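You operate a simulated robot arm through the tools that you are given. There is no shell and no other tool.

The job below is to be done with a simulated robot arm. You get a single attempt, and the scene is never put back.

## Task
Top up the pipe joints. At the end: there are four pipe joints on the aisle top of the exit table, made up from those on the exit belt; the gold started fitting from the exit belt is on the grey steel plate; whatever was shut is shut again. Leave all else as you found it, and nothing knocked over. Set down upright: pipe joint.
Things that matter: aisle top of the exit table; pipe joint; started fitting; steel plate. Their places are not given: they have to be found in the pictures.

It is judged by the outcome, as a careful person would: the job done as asked, and still so three seconds after it is handed in. It fails if anything else is knocked over, pushed out of place, dropped, spilled or broken.

## Robot
A 6-joint arm with a two-finger gripper, fixed in place. Base frame: the origin is at the foot of the arm, x ahead of it, y to its left, z up; the work surface is at about z = 1. Units: mm, rad, N and s.
With the tool pointing down near the work surface it reaches from about 240 to 620 mm from the base axis. Its first joint turns from -1.152 to 1.152 rad. Payload 1.37 kg.
Tool frame: the origin (TCP) lies between the finger pads and is the grasp point; the fingertips stand 22 mm ahead of it; z points along the fingers, y is the line along which they close. The gripper opens to 92 mm; its body begins 65 mm behind the TCP.
Orientation is that of the tool frame in the base frame, as a unit quaternion [x, y, z, w]. With the fingers straight down and closing along the base's y, the tool's x points along the base's -x, its y along +y and its z along -z.

## Interface
- The arm moves only by the tool drive_tool. Its argument "steps" is a list of rows, each an object (a shift or turn left out is 0, a gripper value left out holds the last) with "dr": the turn, a rotation vector about the base's x, y, z in units of 90 degrees (1.0 is 90 degrees), a list of three; "slide": the shift along the base's x, y, z in units of 500 mm (1.0 is 500 mm), a list of three; "hand": the finger opening in mm, from 0 to 92. In form: [{"dr": [rx, ry, rz], "slide": [dx, dy, dz], "hand": hand}, ...]. A call has 1 to 20 rows; each row is the pose to reach, as a shift and turn from the pose commanded when the call began. A call with a number of a shift or a turn outside -1 to 1 is refused whole. Rows are played at 5 a second. More than 50 mm and 0.15 rad between two rows, or a gripper value outside its range, and nothing of the call is played. A pose out of reach is approached as far as the arm can. The call stops where the force on the tool passes 40 N (or 10 N more than at its start, if that is more) or the arm is blocked; 0.2 s more then pass. The fingers move at their own pace (about 59.9 mm/s each) and stop on an object; they squeeze with about 26 N. The grip force told is the motor's: it shows also when the fingers shut on nothing. Time passes only in rows, and 0.2 s behind the last, so rows that repeat a pose let the fingers close. It gives the time, the measured TCP pose, the force on the tool (base axes), the opening and the grip force at its end, in the units of the frame above (readings bear some noise), with the torque about the TCP (base axes, N m) and any sound that the robot's microphone picked up.
- Cameras (640 x 400 px; columns grow to the right, rows downward): "scene" is fixed at [43.2, -444.7, 571.6]; the picture's right is [0.66, -0.75, 0.00], its down [-0.51, -0.46, -0.73] and it looks along [0.54, 0.48, -0.69] (base axes); focal length 268 px, centre (320, 200). "wrist" rides on the gripper at [71, 19, -102] in the tool frame; the picture's right is [-0.26, 0.97, 0.00], its down [-0.75, -0.20, -0.62] and it looks along [-0.60, -0.16, 0.78] (tool axes); focal length 280 px, centre (320, 200).
- camera(camera): a new picture of that camera. It takes no simulated time.
- locate(camera, pixels): for up to 12 pixels [column, row] of the newest picture of that camera ("zoom" is the newest enlarged one), the place [x, y, z] in the base frame of the surface seen there, good to about 3 mm. It takes no simulated time.
- enlarge(camera, box): a new picture of the part [left, top, right, bottom] of that camera's present view, enlarged. It takes no simulated time.
- hand_in(): hands the job in; it is judged then, once.

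Unless the task says otherwise, let go and move clear before handing in.

The tools are called by a JSON object that holds its "op" and its "data". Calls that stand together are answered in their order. drive_tool: Moves the arm, as the interface text tells. Its arguments: {"type":"object","properties":{"steps":{"type":"array"}},"required":["steps"]} The other tools are called the same way: camera (camera) takes a picture; locate (camera, pixels) gives the place of the surface under pixels of a picture; enlarge (camera, box) takes an enlarged picture of a part of a camera's view; hand_in () hands the job in.

At the start:

```text
time: 0.0
eef_pos: [360.5, -186.6, 338.5]
tcp_rot: [0.001, 1.0, 0.0, 0.002]
wrist_force: [-0.7, 0.8, 0.5]
ft_torque: [0.01, 0.01, 0.0]
finger_gap: 92.0
gripper_force: 0.0
```

scene: 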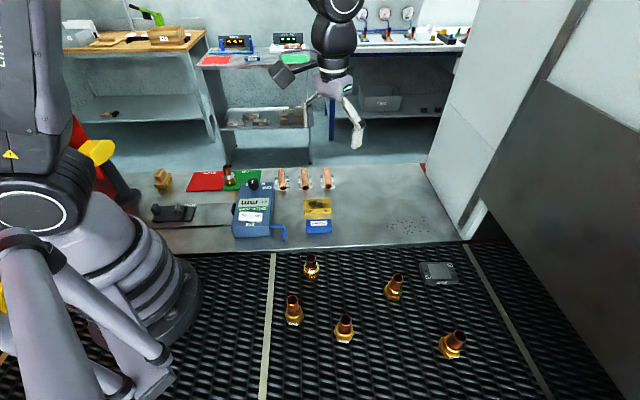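
wrist: 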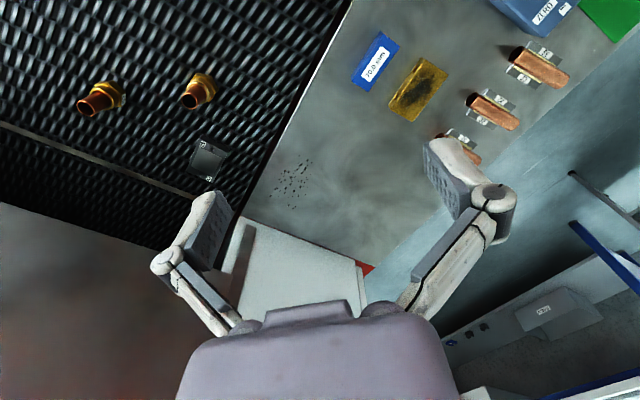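

The scene picture shows five brass/copper fittings on the black belt (around pixels 311,267; 293,310; 344,328; 395,287; 452,344), a small dark plate at 437,273 and a grey table behind. I'll enlarge several parts before moving.

{"op": "enlarge", "data": {"camera": "scene", "box": [260, 240, 500, 390]}}

{"op": "enlarge", "data": {"camera": "scene", "box": [130, 150, 370, 300]}}

{"op": "enlarge", "data": {"camera": "scene", "box": [300, 150, 540, 300]}}

{"op": "enlarge", "data": {"camera": "wrist", "box": [50, 50, 290, 200]}}

{"op": "enlarge", "data": {"camera": "wrist", "box": [340, 0, 640, 188]}}

{"op": "enlarge", "data": {"camera": "scene", "box": [40, 0, 480, 180]}}

```text
2.67 times, centred on (380, 315) of scene
```

zoom: 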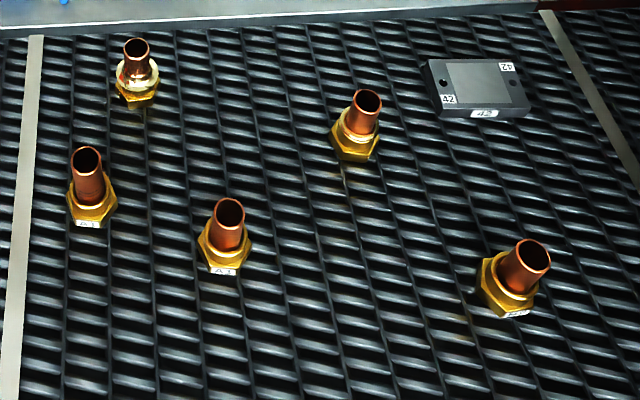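

```text
2.67 times, centred on (250, 225) of scene
```

zoom: 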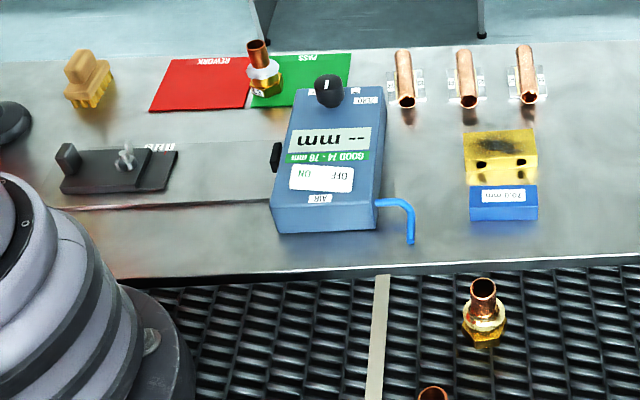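

```text
2.67 times, centred on (420, 225) of scene
```

zoom: 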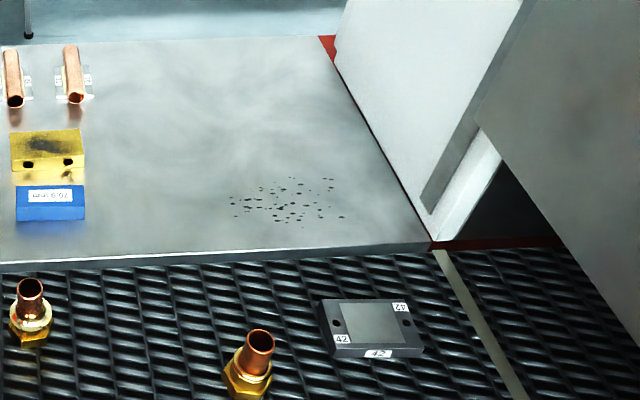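

```text
2.67 times, centred on (170, 125) of wrist
```

zoom: 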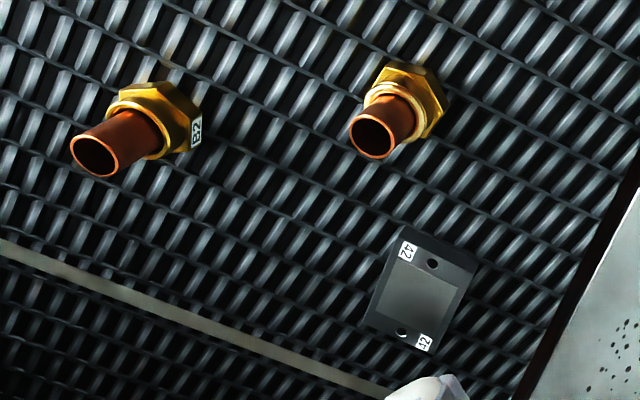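

```text
2.13 times, centred on (490, 94) of wrist
```

zoom: 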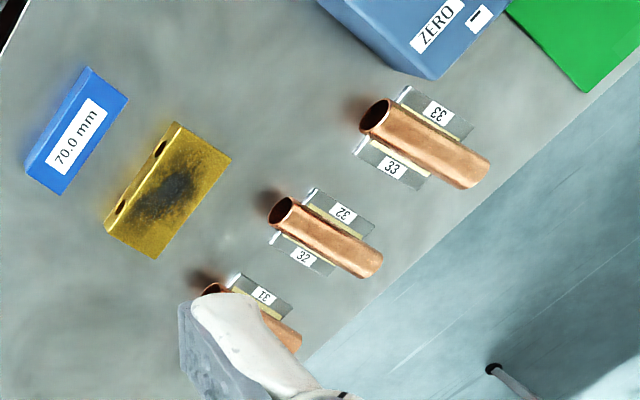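

```text
1.45 times, centred on (260, 90) of scene
```

zoom: 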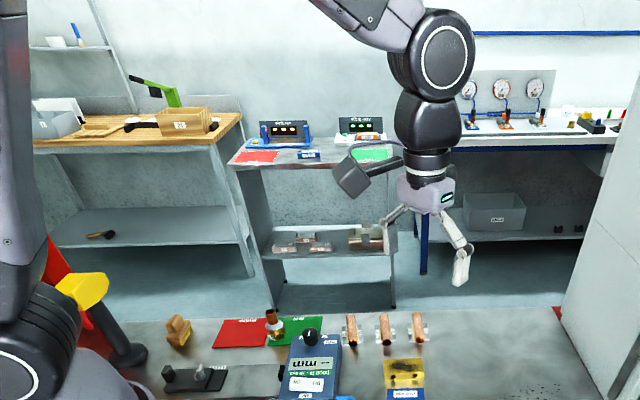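

The enlarged views show three labelled joints (A1, A2, B2), two fittings with a pale ring near (311,267) and (395,287), one fitting on the table at the red/green pads, and a plate "42" on the belt. I'll get places of the main things before deciding what is what.

{"op": "enlarge", "data": {"camera": "scene", "box": [280, 245, 340, 283]}}

{"op": "enlarge", "data": {"camera": "scene", "box": [370, 265, 430, 303]}}

{"op": "enlarge", "data": {"camera": "scene", "box": [270, 285, 370, 348]}}

{"op": "enlarge", "data": {"camera": "scene", "box": [410, 310, 490, 370]}}

{"op": "enlarge", "data": {"camera": "scene", "box": [190, 155, 290, 218]}}

{"op": "enlarge", "data": {"camera": "scene", "box": [120, 160, 220, 222]}}

{"op": "locate", "data": {"camera": "scene", "pixels": [[311, 260], [311, 275], [293, 318], [344, 338], [393, 297], [450, 352], [437, 270], [330, 240], [400, 220], [140, 232], [300, 170], [222, 206]]}}

{"op": "locate", "data": {"camera": "scene", "pixels": [[229, 172], [230, 186], [205, 181], [245, 176], [318, 205], [318, 226], [255, 200], [282, 180], [305, 180], [327, 180], [180, 214], [350, 300]]}}

```text
10.53 times, centred on (310, 264) of scene
```

zoom: 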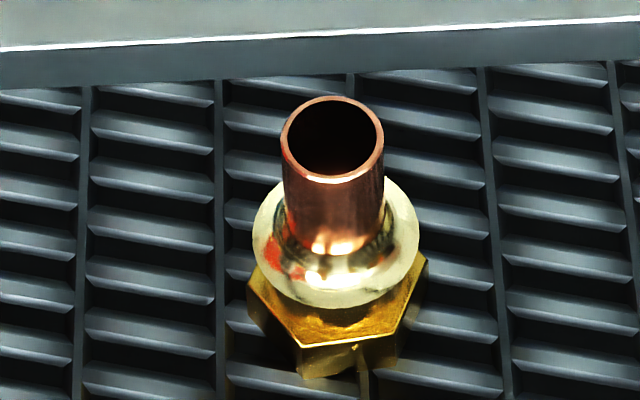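

```text
10.53 times, centred on (400, 284) of scene
```

zoom: 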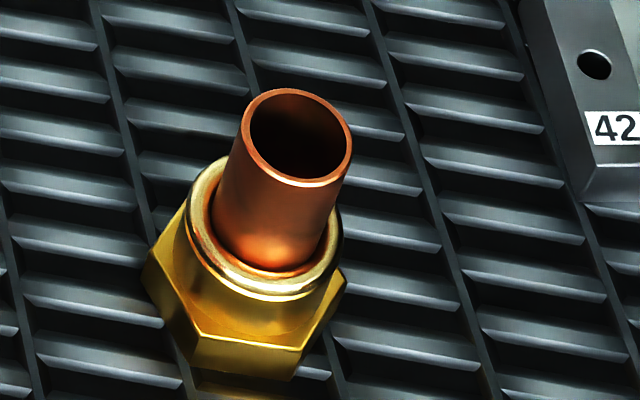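

```text
6.35 times, centred on (320, 316) of scene
```

zoom: 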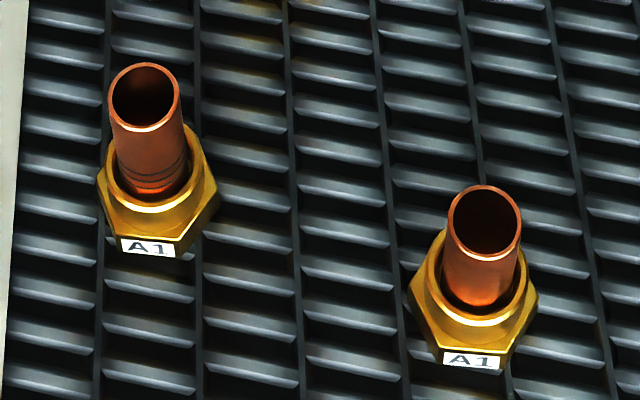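

```text
6.67 times, centred on (450, 340) of scene
```

zoom: 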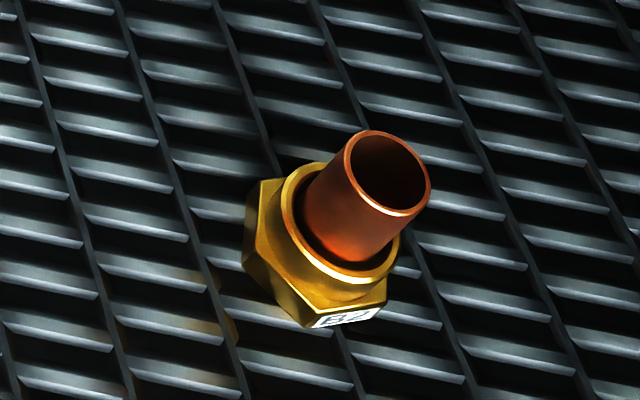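

```text
6.35 times, centred on (240, 186) of scene
```

zoom: 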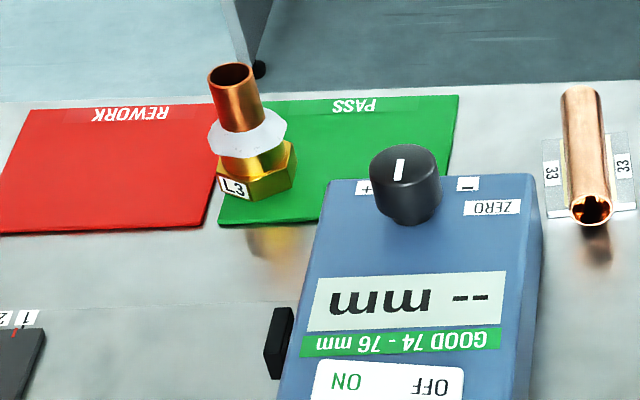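

```text
6.40 times, centred on (170, 191) of scene
```

zoom: 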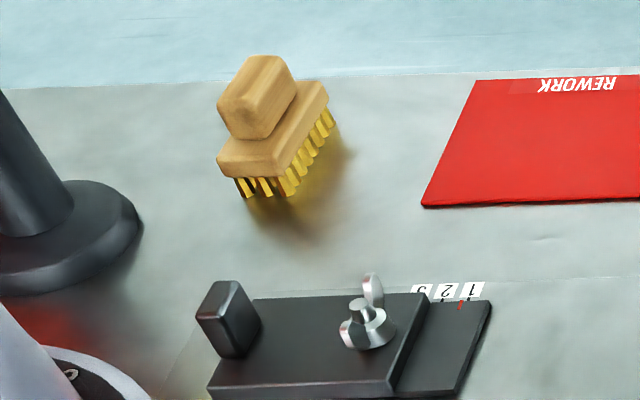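

```text
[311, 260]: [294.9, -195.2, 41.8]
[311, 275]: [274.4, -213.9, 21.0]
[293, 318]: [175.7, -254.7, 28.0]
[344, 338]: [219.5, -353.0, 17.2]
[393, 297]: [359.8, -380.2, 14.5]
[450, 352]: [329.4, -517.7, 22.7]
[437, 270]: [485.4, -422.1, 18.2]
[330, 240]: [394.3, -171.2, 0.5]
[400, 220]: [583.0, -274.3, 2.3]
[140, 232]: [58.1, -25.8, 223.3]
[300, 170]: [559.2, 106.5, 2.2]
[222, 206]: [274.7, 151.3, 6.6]
```

```text
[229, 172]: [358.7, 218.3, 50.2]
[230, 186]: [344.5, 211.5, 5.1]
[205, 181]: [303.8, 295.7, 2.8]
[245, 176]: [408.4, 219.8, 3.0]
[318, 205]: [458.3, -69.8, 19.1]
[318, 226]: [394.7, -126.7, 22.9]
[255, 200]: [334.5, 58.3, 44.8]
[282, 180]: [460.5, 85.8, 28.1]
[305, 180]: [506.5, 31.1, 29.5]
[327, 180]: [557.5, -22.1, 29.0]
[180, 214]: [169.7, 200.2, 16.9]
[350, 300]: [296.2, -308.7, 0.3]
```

The zooms show two joints with A1, one with B2, an unlabelled gold one at (395,287), one with a translucent pale ring at (311,267), and L3 with a white ring between the REWORK and PASS pads. I'll enlarge these more strongly and measure heights to tell joints from the started fitting.

{"op": "enlarge", "data": {"camera": "scene", "box": [212, 160, 248, 192]}}

{"op": "locate", "data": {"camera": "zoom", "pixels": [[260, 80], [290, 150], [300, 210], [310, 300], [200, 330], [420, 330], [100, 380], [560, 200]]}}

{"op": "enlarge", "data": {"camera": "scene", "box": [290, 248, 334, 284]}}

{"op": "locate", "data": {"camera": "scene", "pixels": [[307, 257], [316, 257], [311, 262], [311, 269], [293, 304], [344, 324], [399, 284], [457, 341], [288, 297], [340, 316], [395, 275], [458, 331]]}}

{"op": "enlarge", "data": {"camera": "scene", "box": [410, 250, 474, 290]}}

{"op": "locate", "data": {"camera": "zoom", "pixels": [[110, 140], [415, 100], [470, 300], [170, 320], [300, 200], [120, 240], [480, 130], [80, 105], [440, 60], [520, 340]]}}

```text
12.50 times, centred on (230, 176) of scene
```

zoom: 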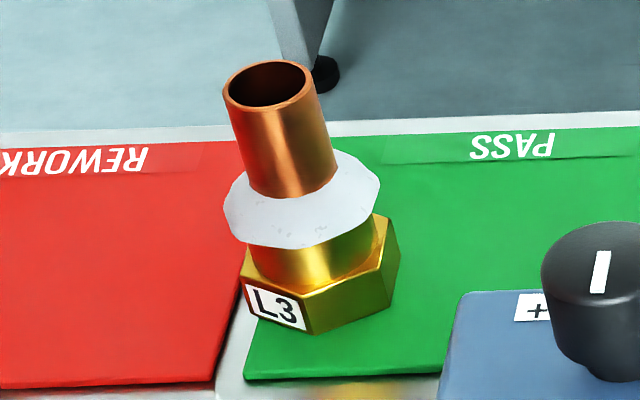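

```text
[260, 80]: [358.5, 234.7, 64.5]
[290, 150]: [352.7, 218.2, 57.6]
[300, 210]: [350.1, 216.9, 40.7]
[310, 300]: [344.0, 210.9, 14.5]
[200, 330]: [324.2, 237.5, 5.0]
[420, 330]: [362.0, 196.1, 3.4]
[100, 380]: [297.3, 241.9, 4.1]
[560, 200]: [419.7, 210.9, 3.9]
```

```text
11.11 times, centred on (312, 266) of scene
```

zoom: 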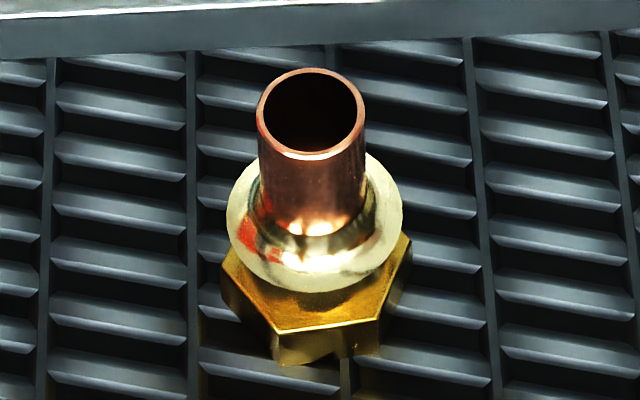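

```text
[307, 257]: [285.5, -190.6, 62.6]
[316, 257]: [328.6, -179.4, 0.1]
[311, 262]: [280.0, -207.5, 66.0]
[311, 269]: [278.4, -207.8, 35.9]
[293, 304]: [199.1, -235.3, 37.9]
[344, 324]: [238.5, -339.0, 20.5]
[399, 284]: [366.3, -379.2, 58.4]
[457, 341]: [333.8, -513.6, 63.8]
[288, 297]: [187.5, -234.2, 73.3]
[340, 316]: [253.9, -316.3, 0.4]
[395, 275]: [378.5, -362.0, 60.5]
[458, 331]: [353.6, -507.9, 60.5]
```

```text
10.00 times, centred on (442, 270) of scene
```

zoom: 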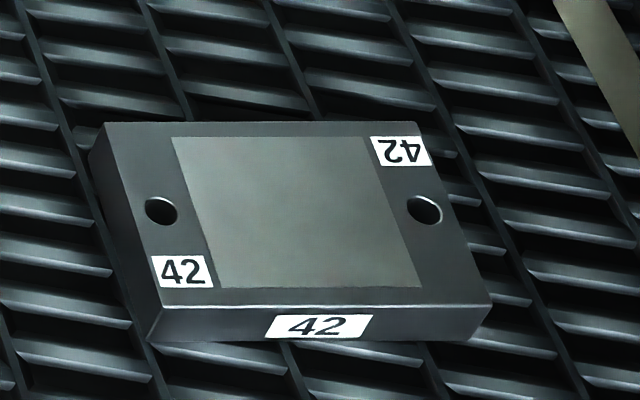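

```text
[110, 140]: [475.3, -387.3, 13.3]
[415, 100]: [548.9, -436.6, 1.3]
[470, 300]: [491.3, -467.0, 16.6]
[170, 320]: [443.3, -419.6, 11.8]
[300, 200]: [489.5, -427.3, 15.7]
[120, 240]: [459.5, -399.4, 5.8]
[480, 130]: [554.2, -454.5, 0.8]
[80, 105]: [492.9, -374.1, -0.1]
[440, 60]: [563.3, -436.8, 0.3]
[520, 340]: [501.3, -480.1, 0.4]
```

The ring on the belt fitting at (311,267) looks like a metallic/pale washer, unlike A1/B2, while L3 has a similar pale ring. I'll look at the seam on the table near (190,225) and at the right part of the table to find out which tops there are.

{"op": "enlarge", "data": {"camera": "scene", "box": [130, 195, 290, 265]}}

{"op": "locate", "data": {"camera": "scene", "pixels": [[215, 222], [215, 230], [220, 245], [210, 252], [290, 245], [440, 230], [460, 240], [425, 170], [350, 190], [200, 200], [150, 180], [270, 170]]}}

{"op": "enlarge", "data": {"camera": "scene", "box": [400, 130, 640, 280]}}

{"op": "enlarge", "data": {"camera": "scene", "box": [225, 175, 345, 245]}}

{"op": "enlarge", "data": {"camera": "scene", "box": [190, 20, 320, 170]}}

{"op": "enlarge", "data": {"camera": "scene", "box": [0, 200, 200, 400]}}

```text
4.00 times, centred on (210, 230) of scene
```

zoom: 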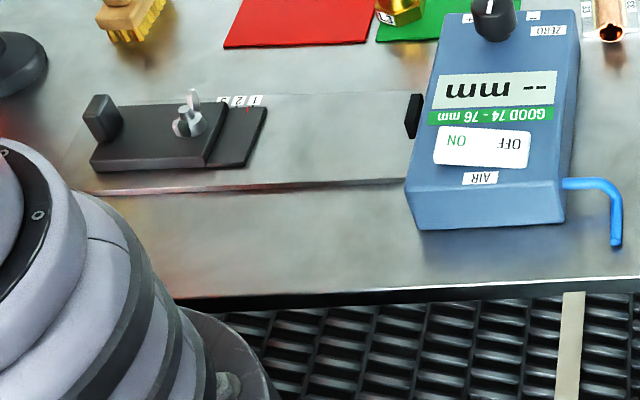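

```text
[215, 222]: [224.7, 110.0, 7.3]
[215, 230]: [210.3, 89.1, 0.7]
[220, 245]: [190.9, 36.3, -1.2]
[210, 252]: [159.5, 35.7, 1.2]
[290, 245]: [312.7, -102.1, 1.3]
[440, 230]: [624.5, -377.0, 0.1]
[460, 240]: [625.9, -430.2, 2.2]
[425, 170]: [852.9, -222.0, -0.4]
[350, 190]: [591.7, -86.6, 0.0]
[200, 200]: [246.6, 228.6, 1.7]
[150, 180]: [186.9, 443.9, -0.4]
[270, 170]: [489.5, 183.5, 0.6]
```

```text
2.67 times, centred on (520, 205) of scene
```

zoom: 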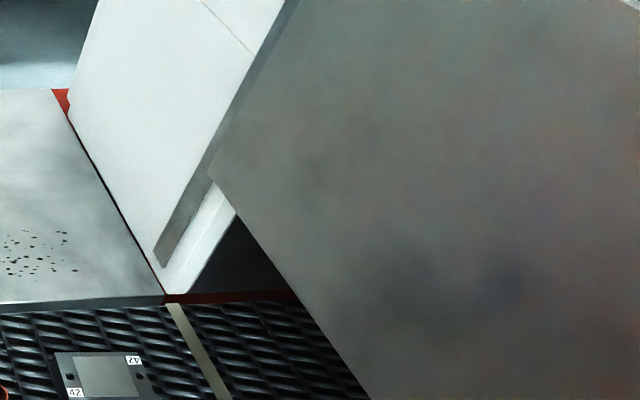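

```text
5.33 times, centred on (285, 210) of scene
```

zoom: 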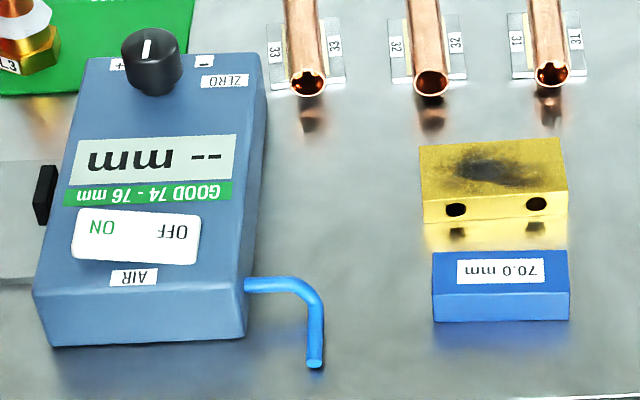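

```text
2.67 times, centred on (255, 95) of scene
```

zoom: 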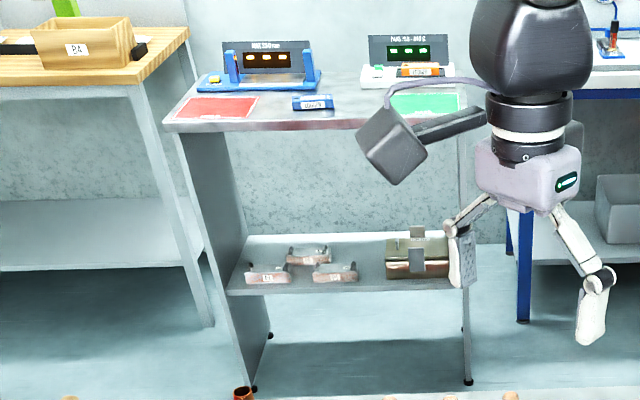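

```text
2.00 times, centred on (100, 300) of scene
```

zoom: 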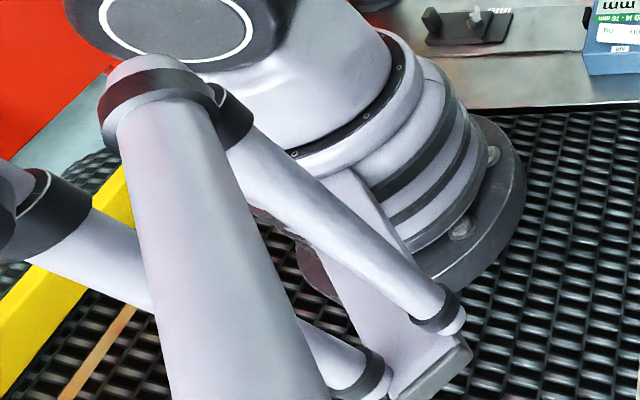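

The table is one grey sheet at z≈0–2 with a length gauge (blue box), stop rail, block and stands; the fittings lie on the black belt between the two pale lines. I'll carry the empty arm high to the left so that the wrist camera sees the left half of the table.

{"op": "drive_tool", "data": {"steps": [{"slide": [-0.01, 0.07, 0.02], "dr": [0, 0, 0.05]}, {"slide": [-0.02, 0.14, 0.04], "dr": [0, 0, 0.1]}, {"slide": [-0.04, 0.21, 0.06], "dr": [0, 0, 0.15]}, {"slide": [-0.06, 0.28, 0.08], "dr": [0, 0, 0.2]}, {"slide": [-0.08, 0.35, 0.1], "dr": [0, 0, 0.25]}, {"slide": [-0.1, 0.42, 0.12], "dr": [0, 0, 0.3]}, {"slide": [-0.12, 0.5, 0.12], "dr": [0, 0, 0.35]}, {"slide": [-0.12, 0.5, 0.12], "dr": [0, 0, 0.35]}]}}

{"op": "camera", "data": {"camera": "wrist"}}

{"op": "camera", "data": {"camera": "scene"}}

```text
time: 1.8
eef_pos: [298.0, 60.8, 393.5]
tcp_rot: [-0.271, 0.963, 0.0, 0.002]
wrist_force: [0.4, -0.2, 0.3]
ft_torque: [0.02, 0.01, 0.0]
finger_gap: 91.9
gripper_force: 0.0
```

```text
taken
```

wrist: 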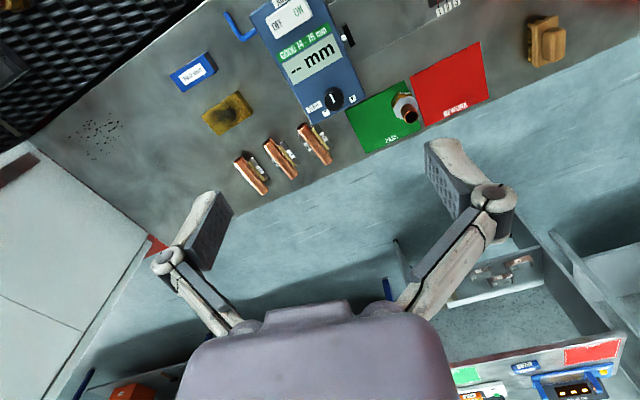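

```text
taken
```

scene: 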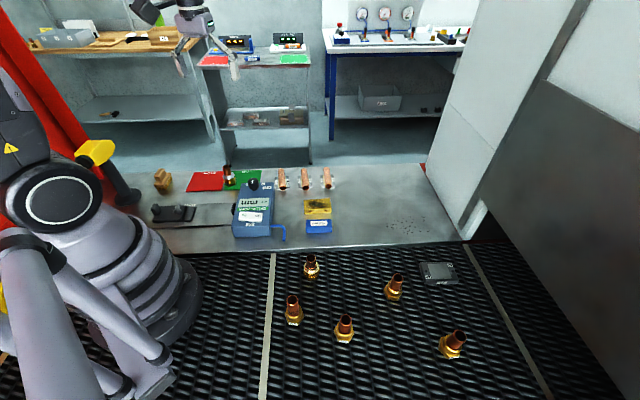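

Only one grey table top is in reach, with a gap (aisle) beyond it and other tables behind; the belt items have not moved. I'll lower the wrist camera toward L3 (wrist pixel 406,108) to see its shape closely.

{"op": "drive_tool", "data": {"steps": [{"slide": [-0.02, 0.04, -0.07]}, {"slide": [-0.04, 0.08, -0.14]}, {"slide": [-0.06, 0.12, -0.21]}, {"slide": [-0.075, 0.16, -0.28]}, {"slide": [-0.095, 0.2, -0.35]}, {"slide": [-0.112, 0.244, -0.42]}, {"slide": [-0.112, 0.244, -0.42]}]}}

{"op": "camera", "data": {"camera": "wrist"}}

{"op": "enlarge", "data": {"camera": "wrist", "box": [240, 100, 400, 200]}}

```text
time: 3.4
eef_pos: [242.3, 183.2, 189.7]
tcp_rot: [-0.271, 0.963, 0.0, 0.002]
wrist_force: [0.4, -0.4, 0.6]
ft_torque: [0.0, -0.02, 0.04]
finger_gap: 92.0
gripper_force: 0.1
```

```text
taken
```

wrist: 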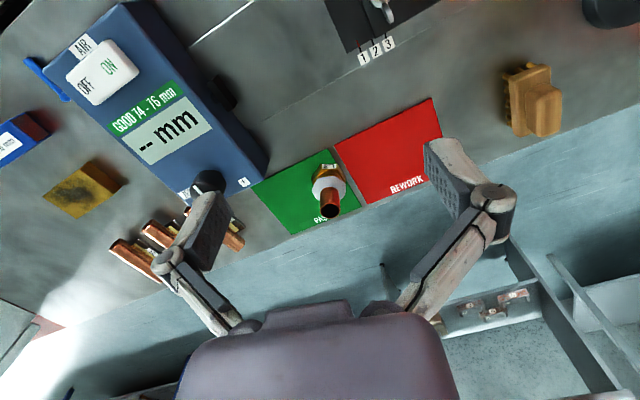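

```text
4.00 times, centred on (320, 150) of wrist
```

zoom: 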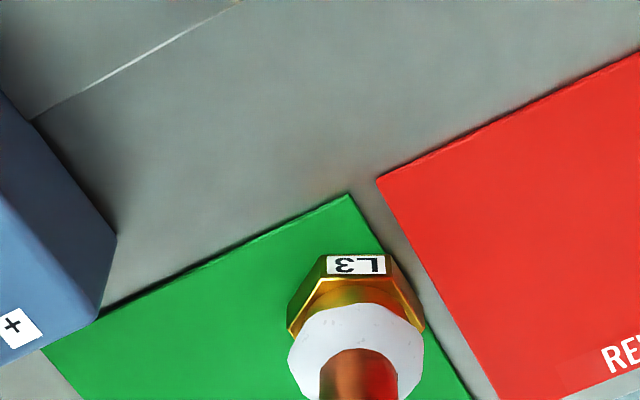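

{"op": "enlarge", "data": {"camera": "wrist", "box": [290, 145, 370, 225]}}

{"op": "locate", "data": {"camera": "zoom", "pixels": [[320, 150], [270, 250], [320, 280], [320, 370], [260, 330]]}}

{"op": "locate", "data": {"camera": "wrist", "pixels": [[333, 160], [432, 98], [330, 150], [253, 186], [300, 235], [360, 207], [240, 60], [390, 120], [460, 120], [500, 60], [550, 150], [360, 100]]}}

```text
5.00 times, centred on (330, 185) of wrist
```

zoom: 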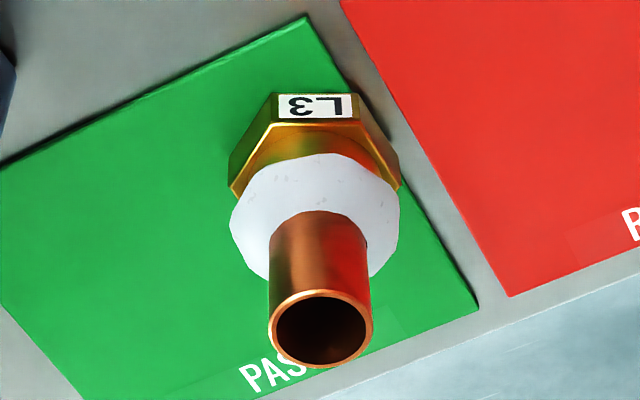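

```text
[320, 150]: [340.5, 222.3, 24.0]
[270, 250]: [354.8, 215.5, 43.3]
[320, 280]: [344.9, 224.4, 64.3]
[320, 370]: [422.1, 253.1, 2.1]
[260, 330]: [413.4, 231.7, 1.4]
```

```text
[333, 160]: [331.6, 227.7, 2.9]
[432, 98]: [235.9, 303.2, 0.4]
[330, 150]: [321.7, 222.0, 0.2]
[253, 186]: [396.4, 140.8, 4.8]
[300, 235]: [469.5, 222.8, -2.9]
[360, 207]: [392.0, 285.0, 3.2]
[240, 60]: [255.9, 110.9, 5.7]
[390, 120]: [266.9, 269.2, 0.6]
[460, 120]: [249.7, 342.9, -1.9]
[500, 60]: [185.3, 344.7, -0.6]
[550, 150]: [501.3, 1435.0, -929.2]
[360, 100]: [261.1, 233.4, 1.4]
```

L3 has a white ring around the pipe above its hex, unlike the A1/B2 joints. Next I'll bring the wrist camera over to the ringed belt fitting at about (278,-208) to compare, travelling high over the table.

{"op": "drive_tool", "data": {"steps": [{"slide": [0.06, -0.06, 0.03], "dr": [0, 0, -0.065]}, {"slide": [0.12, -0.12, 0.06], "dr": [0, 0, -0.13]}, {"slide": [0.15, -0.2, 0.08], "dr": [0, 0, -0.195]}, {"slide": [0.16, -0.29, 0.08], "dr": [0, 0, -0.26]}, {"slide": [0.16, -0.38, 0.08], "dr": [0, 0, -0.325]}, {"slide": [0.14, -0.47, 0.06], "dr": [0, 0, -0.39]}, {"slide": [0.09, -0.54, 0.02], "dr": [0, 0, -0.455]}, {"slide": [0.03, -0.6, -0.02], "dr": [0, 0, -0.52]}, {"slide": [-0.03, -0.65, -0.07], "dr": [0, 0, -0.585]}, {"slide": [-0.058, -0.664, -0.108], "dr": [0, 0, -0.65]}, {"slide": [-0.058, -0.664, -0.108], "dr": [0, 0, -0.65]}]}}

{"op": "camera", "data": {"camera": "wrist"}}

{"op": "enlarge", "data": {"camera": "wrist", "box": [240, 130, 400, 230]}}

```text
time: 5.8
eef_pos: [216.3, -146.7, 135.9]
tcp_rot: [0.234, 0.972, -0.001, 0.003]
wrist_force: [0.0, -0.6, -0.2]
ft_torque: [-0.02, 0.02, 0.01]
finger_gap: 92.2
gripper_force: 0.1
```

```text
taken
```

wrist: 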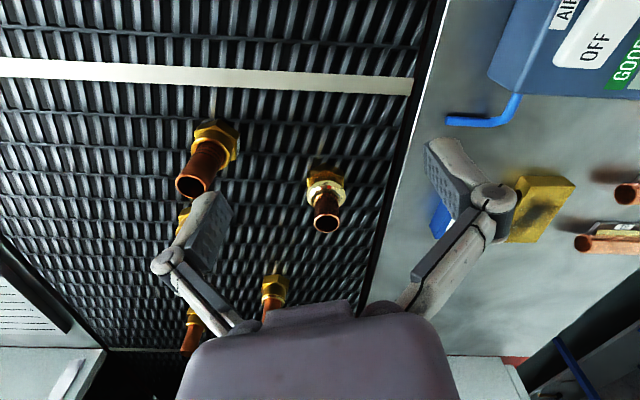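

```text
4.00 times, centred on (320, 180) of wrist
```

zoom: 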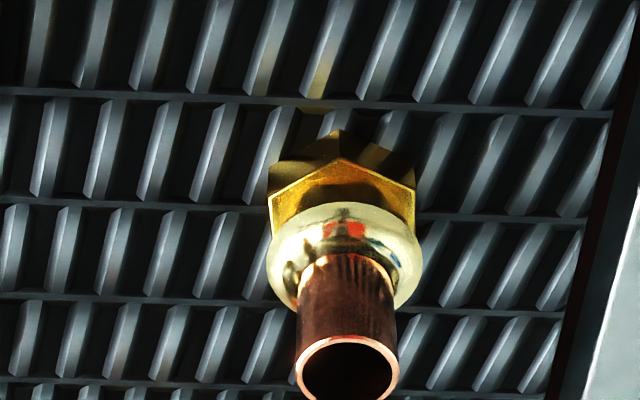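

The ringed belt fitting has a shiny pale-gold torus ring round its pipe and a smaller hex; A1 (wrist pixel 208,160) has a plain collar. I'll enlarge the others in this view for comparison.

{"op": "enlarge", "data": {"camera": "wrist", "box": [160, 105, 260, 210]}}

{"op": "enlarge", "data": {"camera": "wrist", "box": [240, 260, 310, 320]}}

{"op": "enlarge", "data": {"camera": "wrist", "box": [290, 155, 360, 240]}}

{"op": "locate", "data": {"camera": "zoom", "pixels": [[160, 60], [320, 40], [330, 90], [270, 180], [390, 180], [330, 130], [330, 200], [335, 270], [250, 130], [430, 130], [310, 320], [350, 355]]}}

```text
3.81 times, centred on (210, 158) of wrist
```

zoom: 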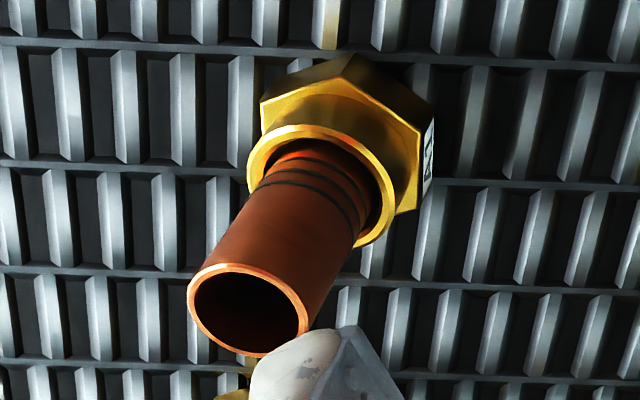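

```text
6.67 times, centred on (275, 290) of wrist
```

zoom: 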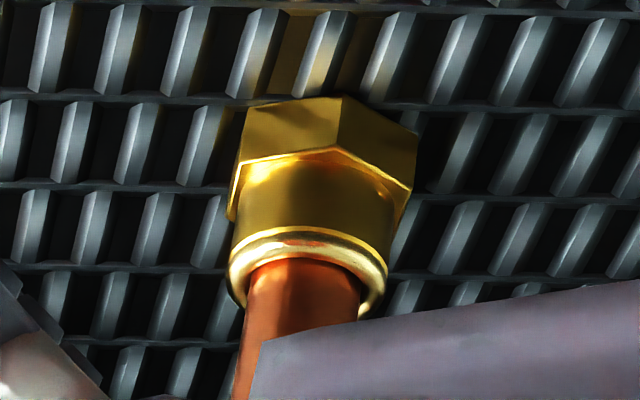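

```text
4.71 times, centred on (325, 198) of wrist
```

zoom: 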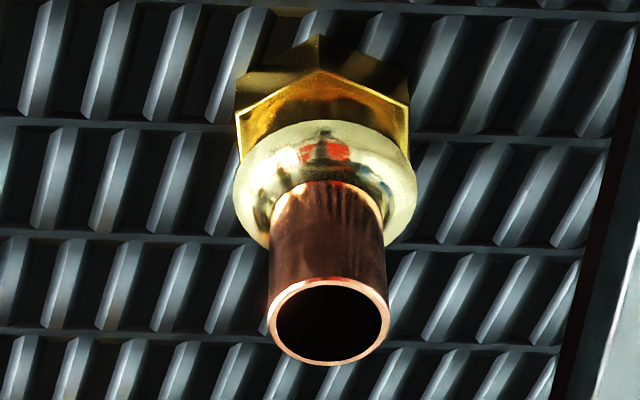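

```text
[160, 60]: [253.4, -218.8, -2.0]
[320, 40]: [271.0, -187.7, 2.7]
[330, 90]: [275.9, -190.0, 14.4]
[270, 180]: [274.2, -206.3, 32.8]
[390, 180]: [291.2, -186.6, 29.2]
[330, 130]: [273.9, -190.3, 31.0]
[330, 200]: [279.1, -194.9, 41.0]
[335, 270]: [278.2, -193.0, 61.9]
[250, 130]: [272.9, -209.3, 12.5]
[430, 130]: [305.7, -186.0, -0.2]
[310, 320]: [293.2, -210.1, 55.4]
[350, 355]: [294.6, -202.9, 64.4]
```

The A1 joint here shows two dark depth marks on the pipe and an unfilled gap in the cup, so it looks like a pipe only started into its fitting; the gold one at wrist (272,292) has a bright bead at the collar. I'll inspect every fitting at high zoom in the scene view and measure the rim heights.

{"op": "enlarge", "data": {"camera": "scene", "box": [273, 287, 313, 332]}}

{"op": "locate", "data": {"camera": "zoom", "pixels": [[250, 80], [320, 100], [390, 80], [320, 62], [320, 150], [320, 230], [320, 300], [250, 290], [390, 290], [320, 330]]}}

{"op": "enlarge", "data": {"camera": "scene", "box": [324, 305, 364, 350]}}

{"op": "locate", "data": {"camera": "zoom", "pixels": [[250, 115], [320, 160], [390, 115], [320, 180], [320, 220], [320, 260], [250, 300], [390, 300], [320, 300], [320, 320]]}}

{"op": "enlarge", "data": {"camera": "scene", "box": [430, 320, 474, 366]}}

{"op": "enlarge", "data": {"camera": "scene", "box": [376, 265, 416, 305]}}

```text
8.89 times, centred on (293, 310) of scene
```

zoom: 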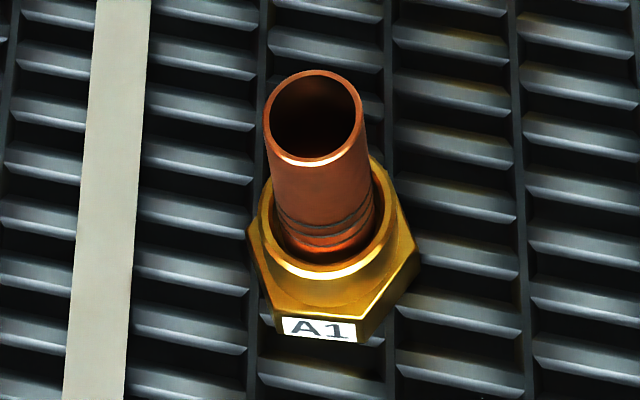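

```text
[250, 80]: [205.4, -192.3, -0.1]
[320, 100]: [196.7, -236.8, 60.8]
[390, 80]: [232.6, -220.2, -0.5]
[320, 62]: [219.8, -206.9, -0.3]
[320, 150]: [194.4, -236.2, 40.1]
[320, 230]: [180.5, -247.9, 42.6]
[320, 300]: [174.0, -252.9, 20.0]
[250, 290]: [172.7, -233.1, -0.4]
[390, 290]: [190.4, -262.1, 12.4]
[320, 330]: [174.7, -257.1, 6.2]
```

```text
8.89 times, centred on (344, 328) of scene
```

zoom: 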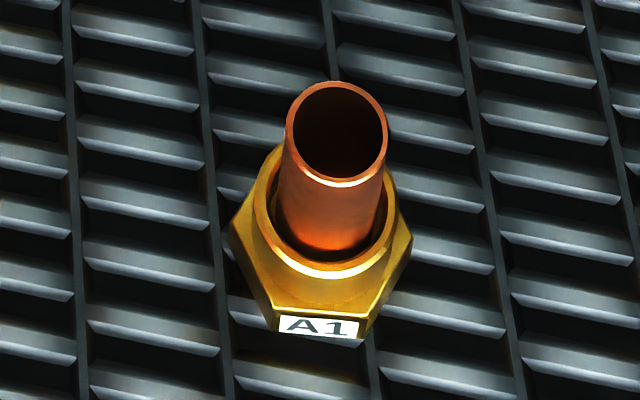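

```text
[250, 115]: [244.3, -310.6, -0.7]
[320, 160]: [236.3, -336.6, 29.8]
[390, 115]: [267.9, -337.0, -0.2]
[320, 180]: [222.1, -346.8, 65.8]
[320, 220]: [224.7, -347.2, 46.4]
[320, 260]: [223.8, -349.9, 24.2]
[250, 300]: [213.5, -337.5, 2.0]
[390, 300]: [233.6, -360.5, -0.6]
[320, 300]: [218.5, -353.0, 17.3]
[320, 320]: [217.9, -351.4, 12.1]
```

```text
8.70 times, centred on (452, 343) of scene
```

zoom: 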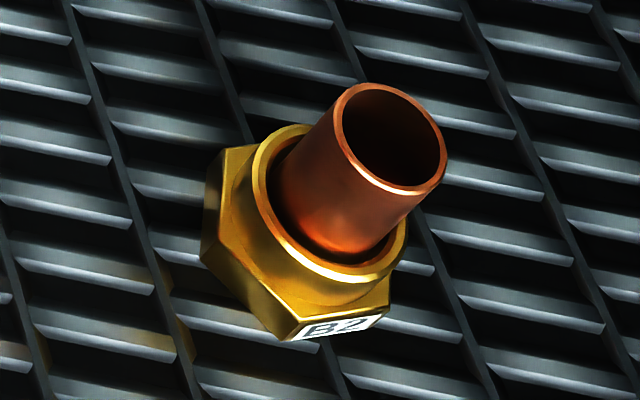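

```text
10.00 times, centred on (396, 285) of scene
```

zoom: 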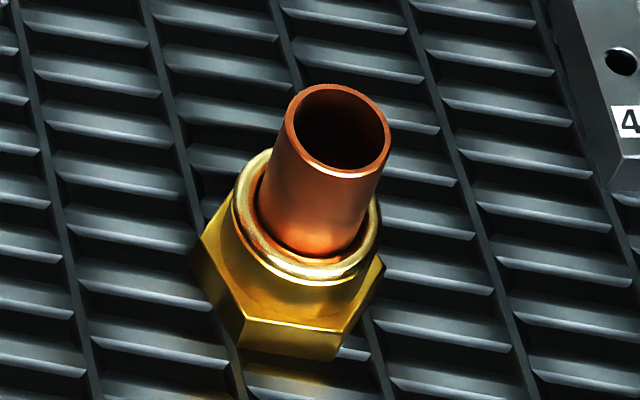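

The fittings differ: one A1 shows marks and a longer pipe, A1/B2 show plain cups, two unlabelled ones show pale-gold beads, and L3 a white ring. I'll measure the rims more carefully and look at the background for context on naming.

{"op": "enlarge", "data": {"camera": "scene", "box": [284, 292, 304, 308]}}

{"op": "locate", "data": {"camera": "zoom", "pixels": [[330, 263], [335, 300], [180, 140], [470, 140], [320, 60]]}}

{"op": "enlarge", "data": {"camera": "scene", "box": [335, 312, 355, 328]}}

{"op": "locate", "data": {"camera": "zoom", "pixels": [[320, 255], [320, 290], [180, 140], [450, 140], [320, 50]]}}

{"op": "enlarge", "data": {"camera": "scene", "box": [388, 270, 408, 286]}}

{"op": "enlarge", "data": {"camera": "scene", "box": [447, 326, 467, 342]}}

{"op": "enlarge", "data": {"camera": "scene", "box": [302, 252, 322, 268]}}

{"op": "enlarge", "data": {"camera": "scene", "box": [190, 30, 320, 140]}}

{"op": "enlarge", "data": {"camera": "scene", "box": [320, 0, 480, 120]}}

{"op": "enlarge", "data": {"camera": "scene", "box": [40, 0, 210, 130]}}

```text
16.00 times, centred on (294, 300) of scene
```

zoom: 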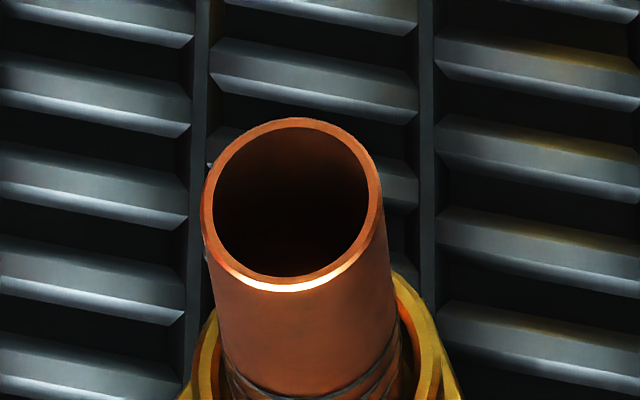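

```text
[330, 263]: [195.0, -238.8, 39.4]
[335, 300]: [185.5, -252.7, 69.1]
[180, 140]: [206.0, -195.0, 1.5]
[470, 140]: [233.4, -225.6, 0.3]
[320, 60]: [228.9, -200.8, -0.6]
```

```text
16.00 times, centred on (345, 320) of scene
```

zoom: 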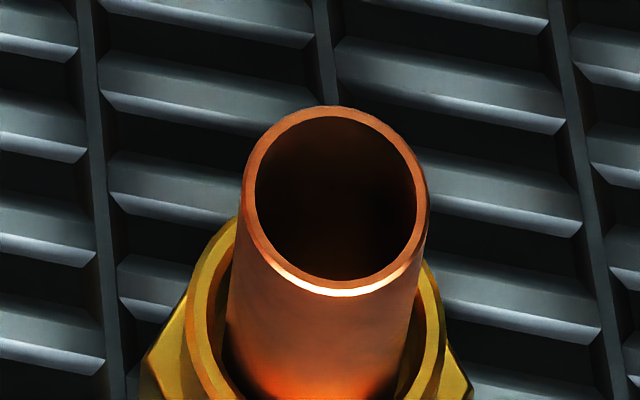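

```text
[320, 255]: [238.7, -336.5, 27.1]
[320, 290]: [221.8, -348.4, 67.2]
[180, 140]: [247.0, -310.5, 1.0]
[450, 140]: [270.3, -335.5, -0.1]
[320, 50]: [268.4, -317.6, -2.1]
```

```text
16.00 times, centred on (398, 278) of scene
```

zoom: 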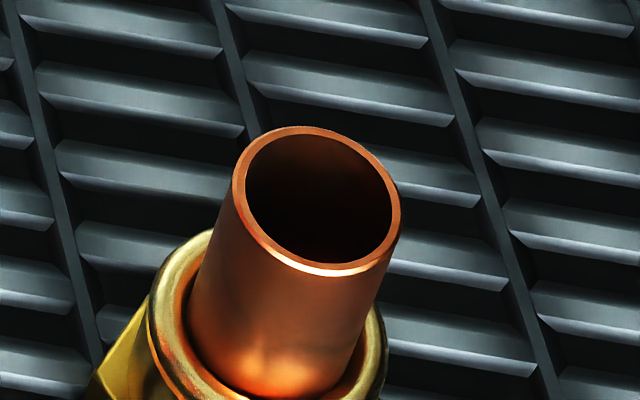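

```text
16.00 times, centred on (457, 334) of scene
```

zoom: 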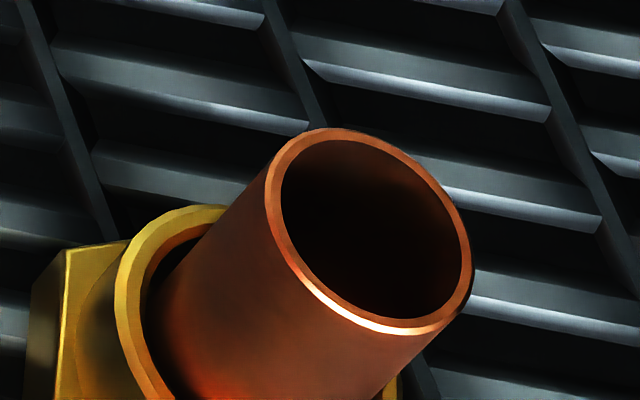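

```text
16.00 times, centred on (312, 260) of scene
```

zoom: 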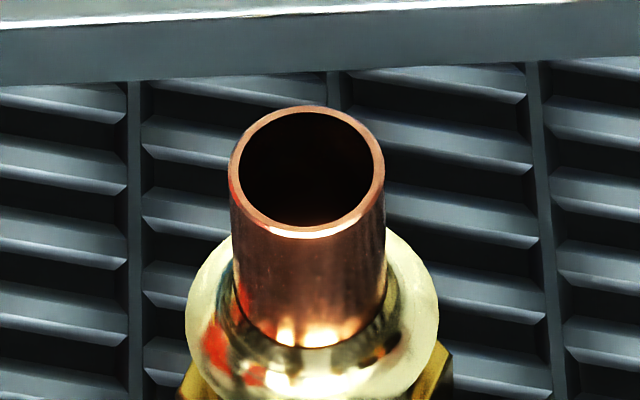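

```text
3.64 times, centred on (255, 85) of scene
```

zoom: 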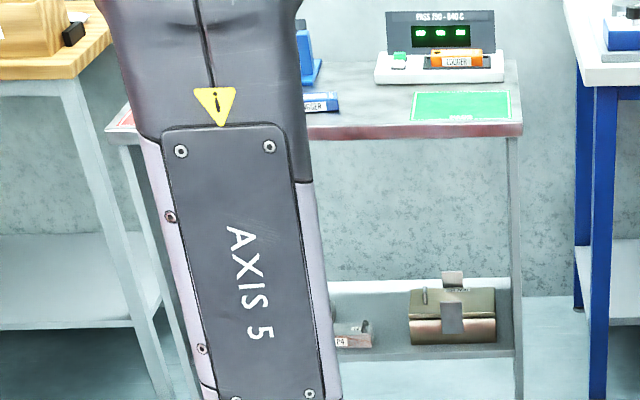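

```text
3.33 times, centred on (400, 60) of scene
```

zoom: 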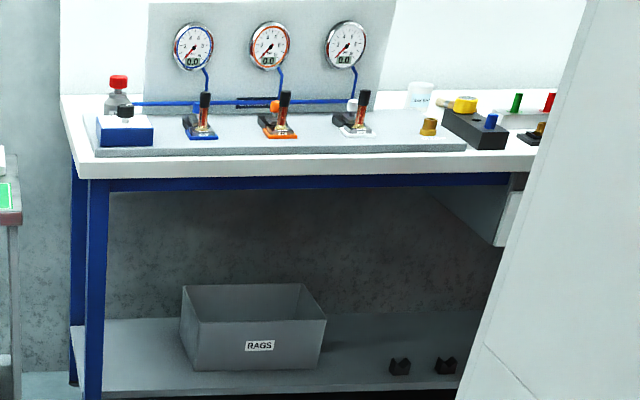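

```text
3.08 times, centred on (125, 65) of scene
```

zoom: 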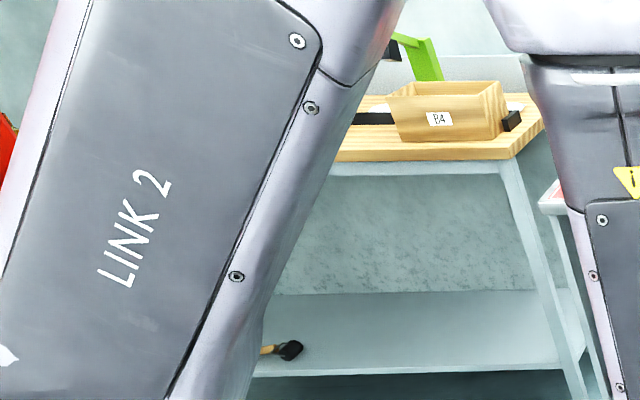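

All fittings share the same hex and 22 mm pipe size but differ at the cup (gap, bead, thick ring, white ring). I'll swing the wrist camera to the far side of the belt to see the hidden faces of the two unlabelled ones at (362,-378) and (278,-205).

{"op": "drive_tool", "data": {"steps": [{"slide": [0.03, -0.03, 0.06], "dr": [0, 0, -0.08]}, {"slide": [0.08, -0.08, 0.1], "dr": [0, 0, -0.16]}, {"slide": [0.14, -0.13, 0.12], "dr": [0, 0, -0.24]}, {"slide": [0.2, -0.18, 0.12], "dr": [0, 0, -0.32]}, {"slide": [0.26, -0.23, 0.12], "dr": [0, 0, -0.4]}, {"slide": [0.32, -0.28, 0.12], "dr": [0, 0, -0.48]}, {"slide": [0.38, -0.33, 0.12], "dr": [0, 0, -0.56]}, {"slide": [0.43, -0.38, 0.12], "dr": [0, 0, -0.64]}, {"slide": [0.43, -0.38, 0.1], "dr": [0, 0, -0.72]}, {"slide": [0.43, -0.38, 0.08], "dr": [0, 0, -0.8]}, {"slide": [0.43, -0.38, 0.06], "dr": [0, 0, -0.88]}, {"slide": [0.43, -0.38, 0.04], "dr": [0, 0, -0.96]}, {"slide": [0.43, -0.38, 0.04], "dr": [0, 0, -0.96]}]}}

{"op": "drive_tool", "data": {"steps": [{"slide": [0, 0, -0.02], "dr": [0, 0, -0.08]}, {"slide": [0, 0, -0.04], "dr": [0, 0, -0.16]}, {"slide": [0, 0, -0.04], "dr": [0, 0, -0.24]}, {"slide": [0, 0, -0.04], "dr": [0, 0, -0.24]}]}}

{"op": "camera", "data": {"camera": "wrist"}}

{"op": "camera", "data": {"camera": "scene"}}

```text
time: 8.6
eef_pos: [430.9, -336.8, 153.8]
tcp_rot: [0.837, 0.547, 0.0, 0.001]
wrist_force: [0.3, -0.1, -0.5]
ft_torque: [-0.02, 0.0, -0.01]
finger_gap: 92.0
gripper_force: 0.1
```

```text
time: 9.6
eef_pos: [430.5, -336.2, 134.7]
tcp_rot: [0.925, 0.381, -0.001, 0.001]
wrist_force: [0.8, 0.1, -0.1]
ft_torque: [0.03, -0.03, 0.0]
finger_gap: 92.3
gripper_force: 0.2
```

```text
taken
```

wrist: 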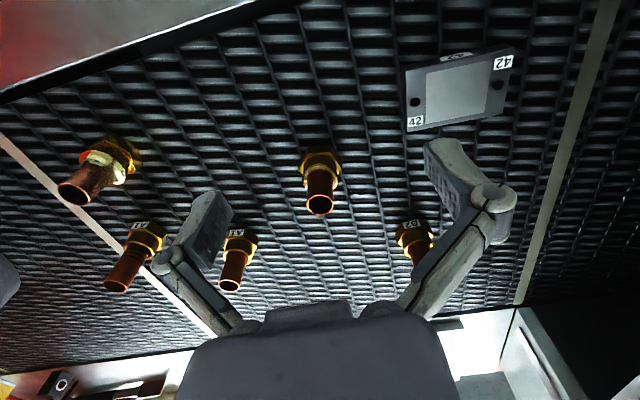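

```text
taken
```

scene: 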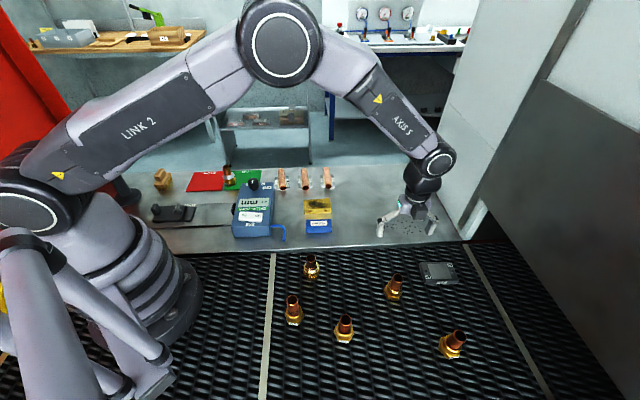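

{"op": "enlarge", "data": {"camera": "wrist", "box": [280, 140, 360, 220]}}

{"op": "enlarge", "data": {"camera": "wrist", "box": [50, 125, 150, 215]}}

{"op": "enlarge", "data": {"camera": "wrist", "box": [90, 205, 190, 300]}}

{"op": "enlarge", "data": {"camera": "wrist", "box": [200, 215, 280, 300]}}

{"op": "enlarge", "data": {"camera": "wrist", "box": [380, 205, 450, 275]}}

{"op": "enlarge", "data": {"camera": "wrist", "box": [0, 320, 200, 400]}}

{"op": "enlarge", "data": {"camera": "wrist", "box": [420, 250, 640, 400]}}

```text
5.00 times, centred on (320, 180) of wrist
```

zoom: 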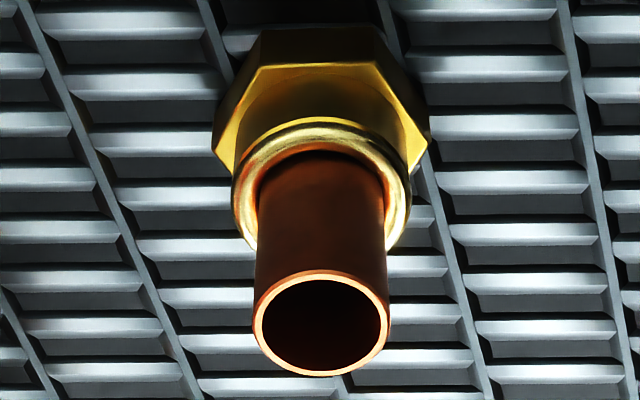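

```text
4.44 times, centred on (100, 170) of wrist
```

zoom: 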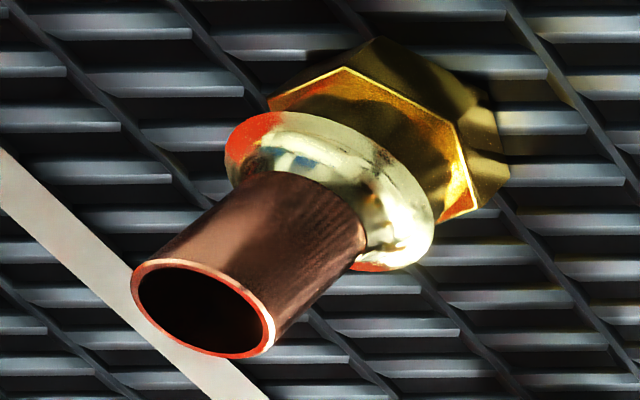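

```text
4.21 times, centred on (140, 252) of wrist
```

zoom: 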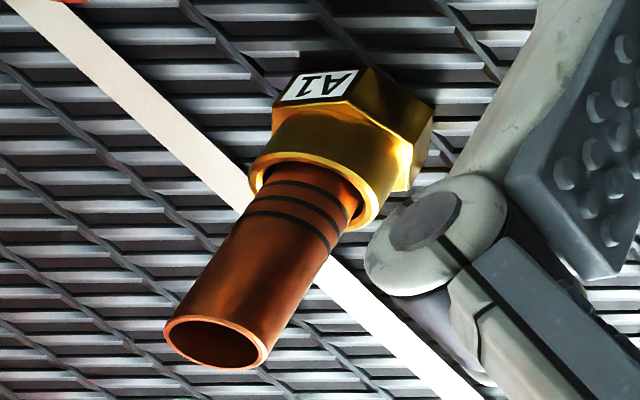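

```text
4.71 times, centred on (240, 258) of wrist
```

zoom: 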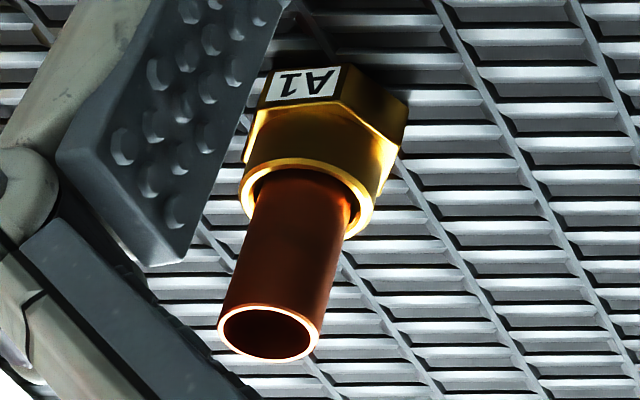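

```text
5.71 times, centred on (415, 240) of wrist
```

zoom: 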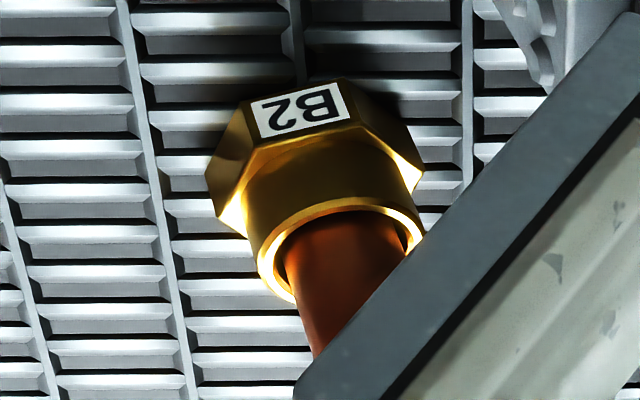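

```text
3.20 times, centred on (100, 360) of wrist
```

zoom: 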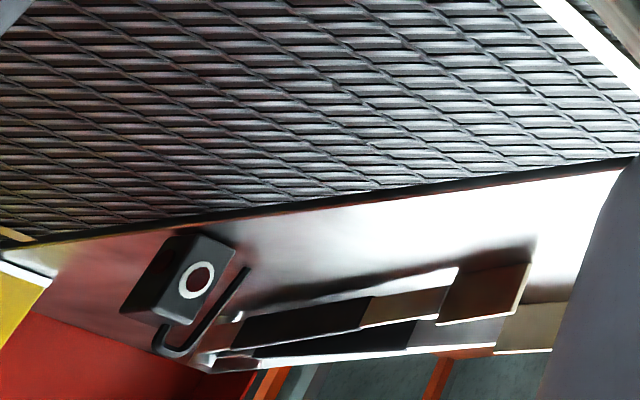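

```text
2.67 times, centred on (530, 325) of wrist
```

zoom: 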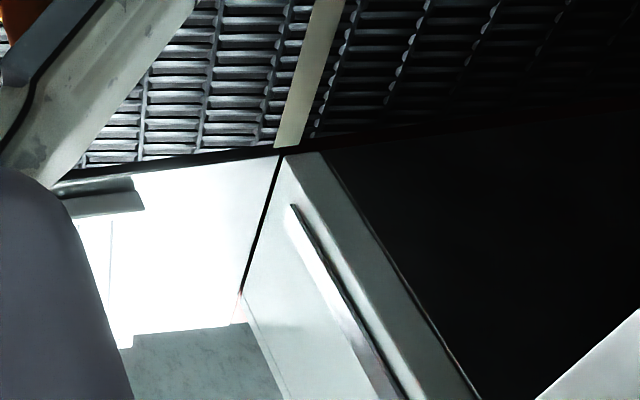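

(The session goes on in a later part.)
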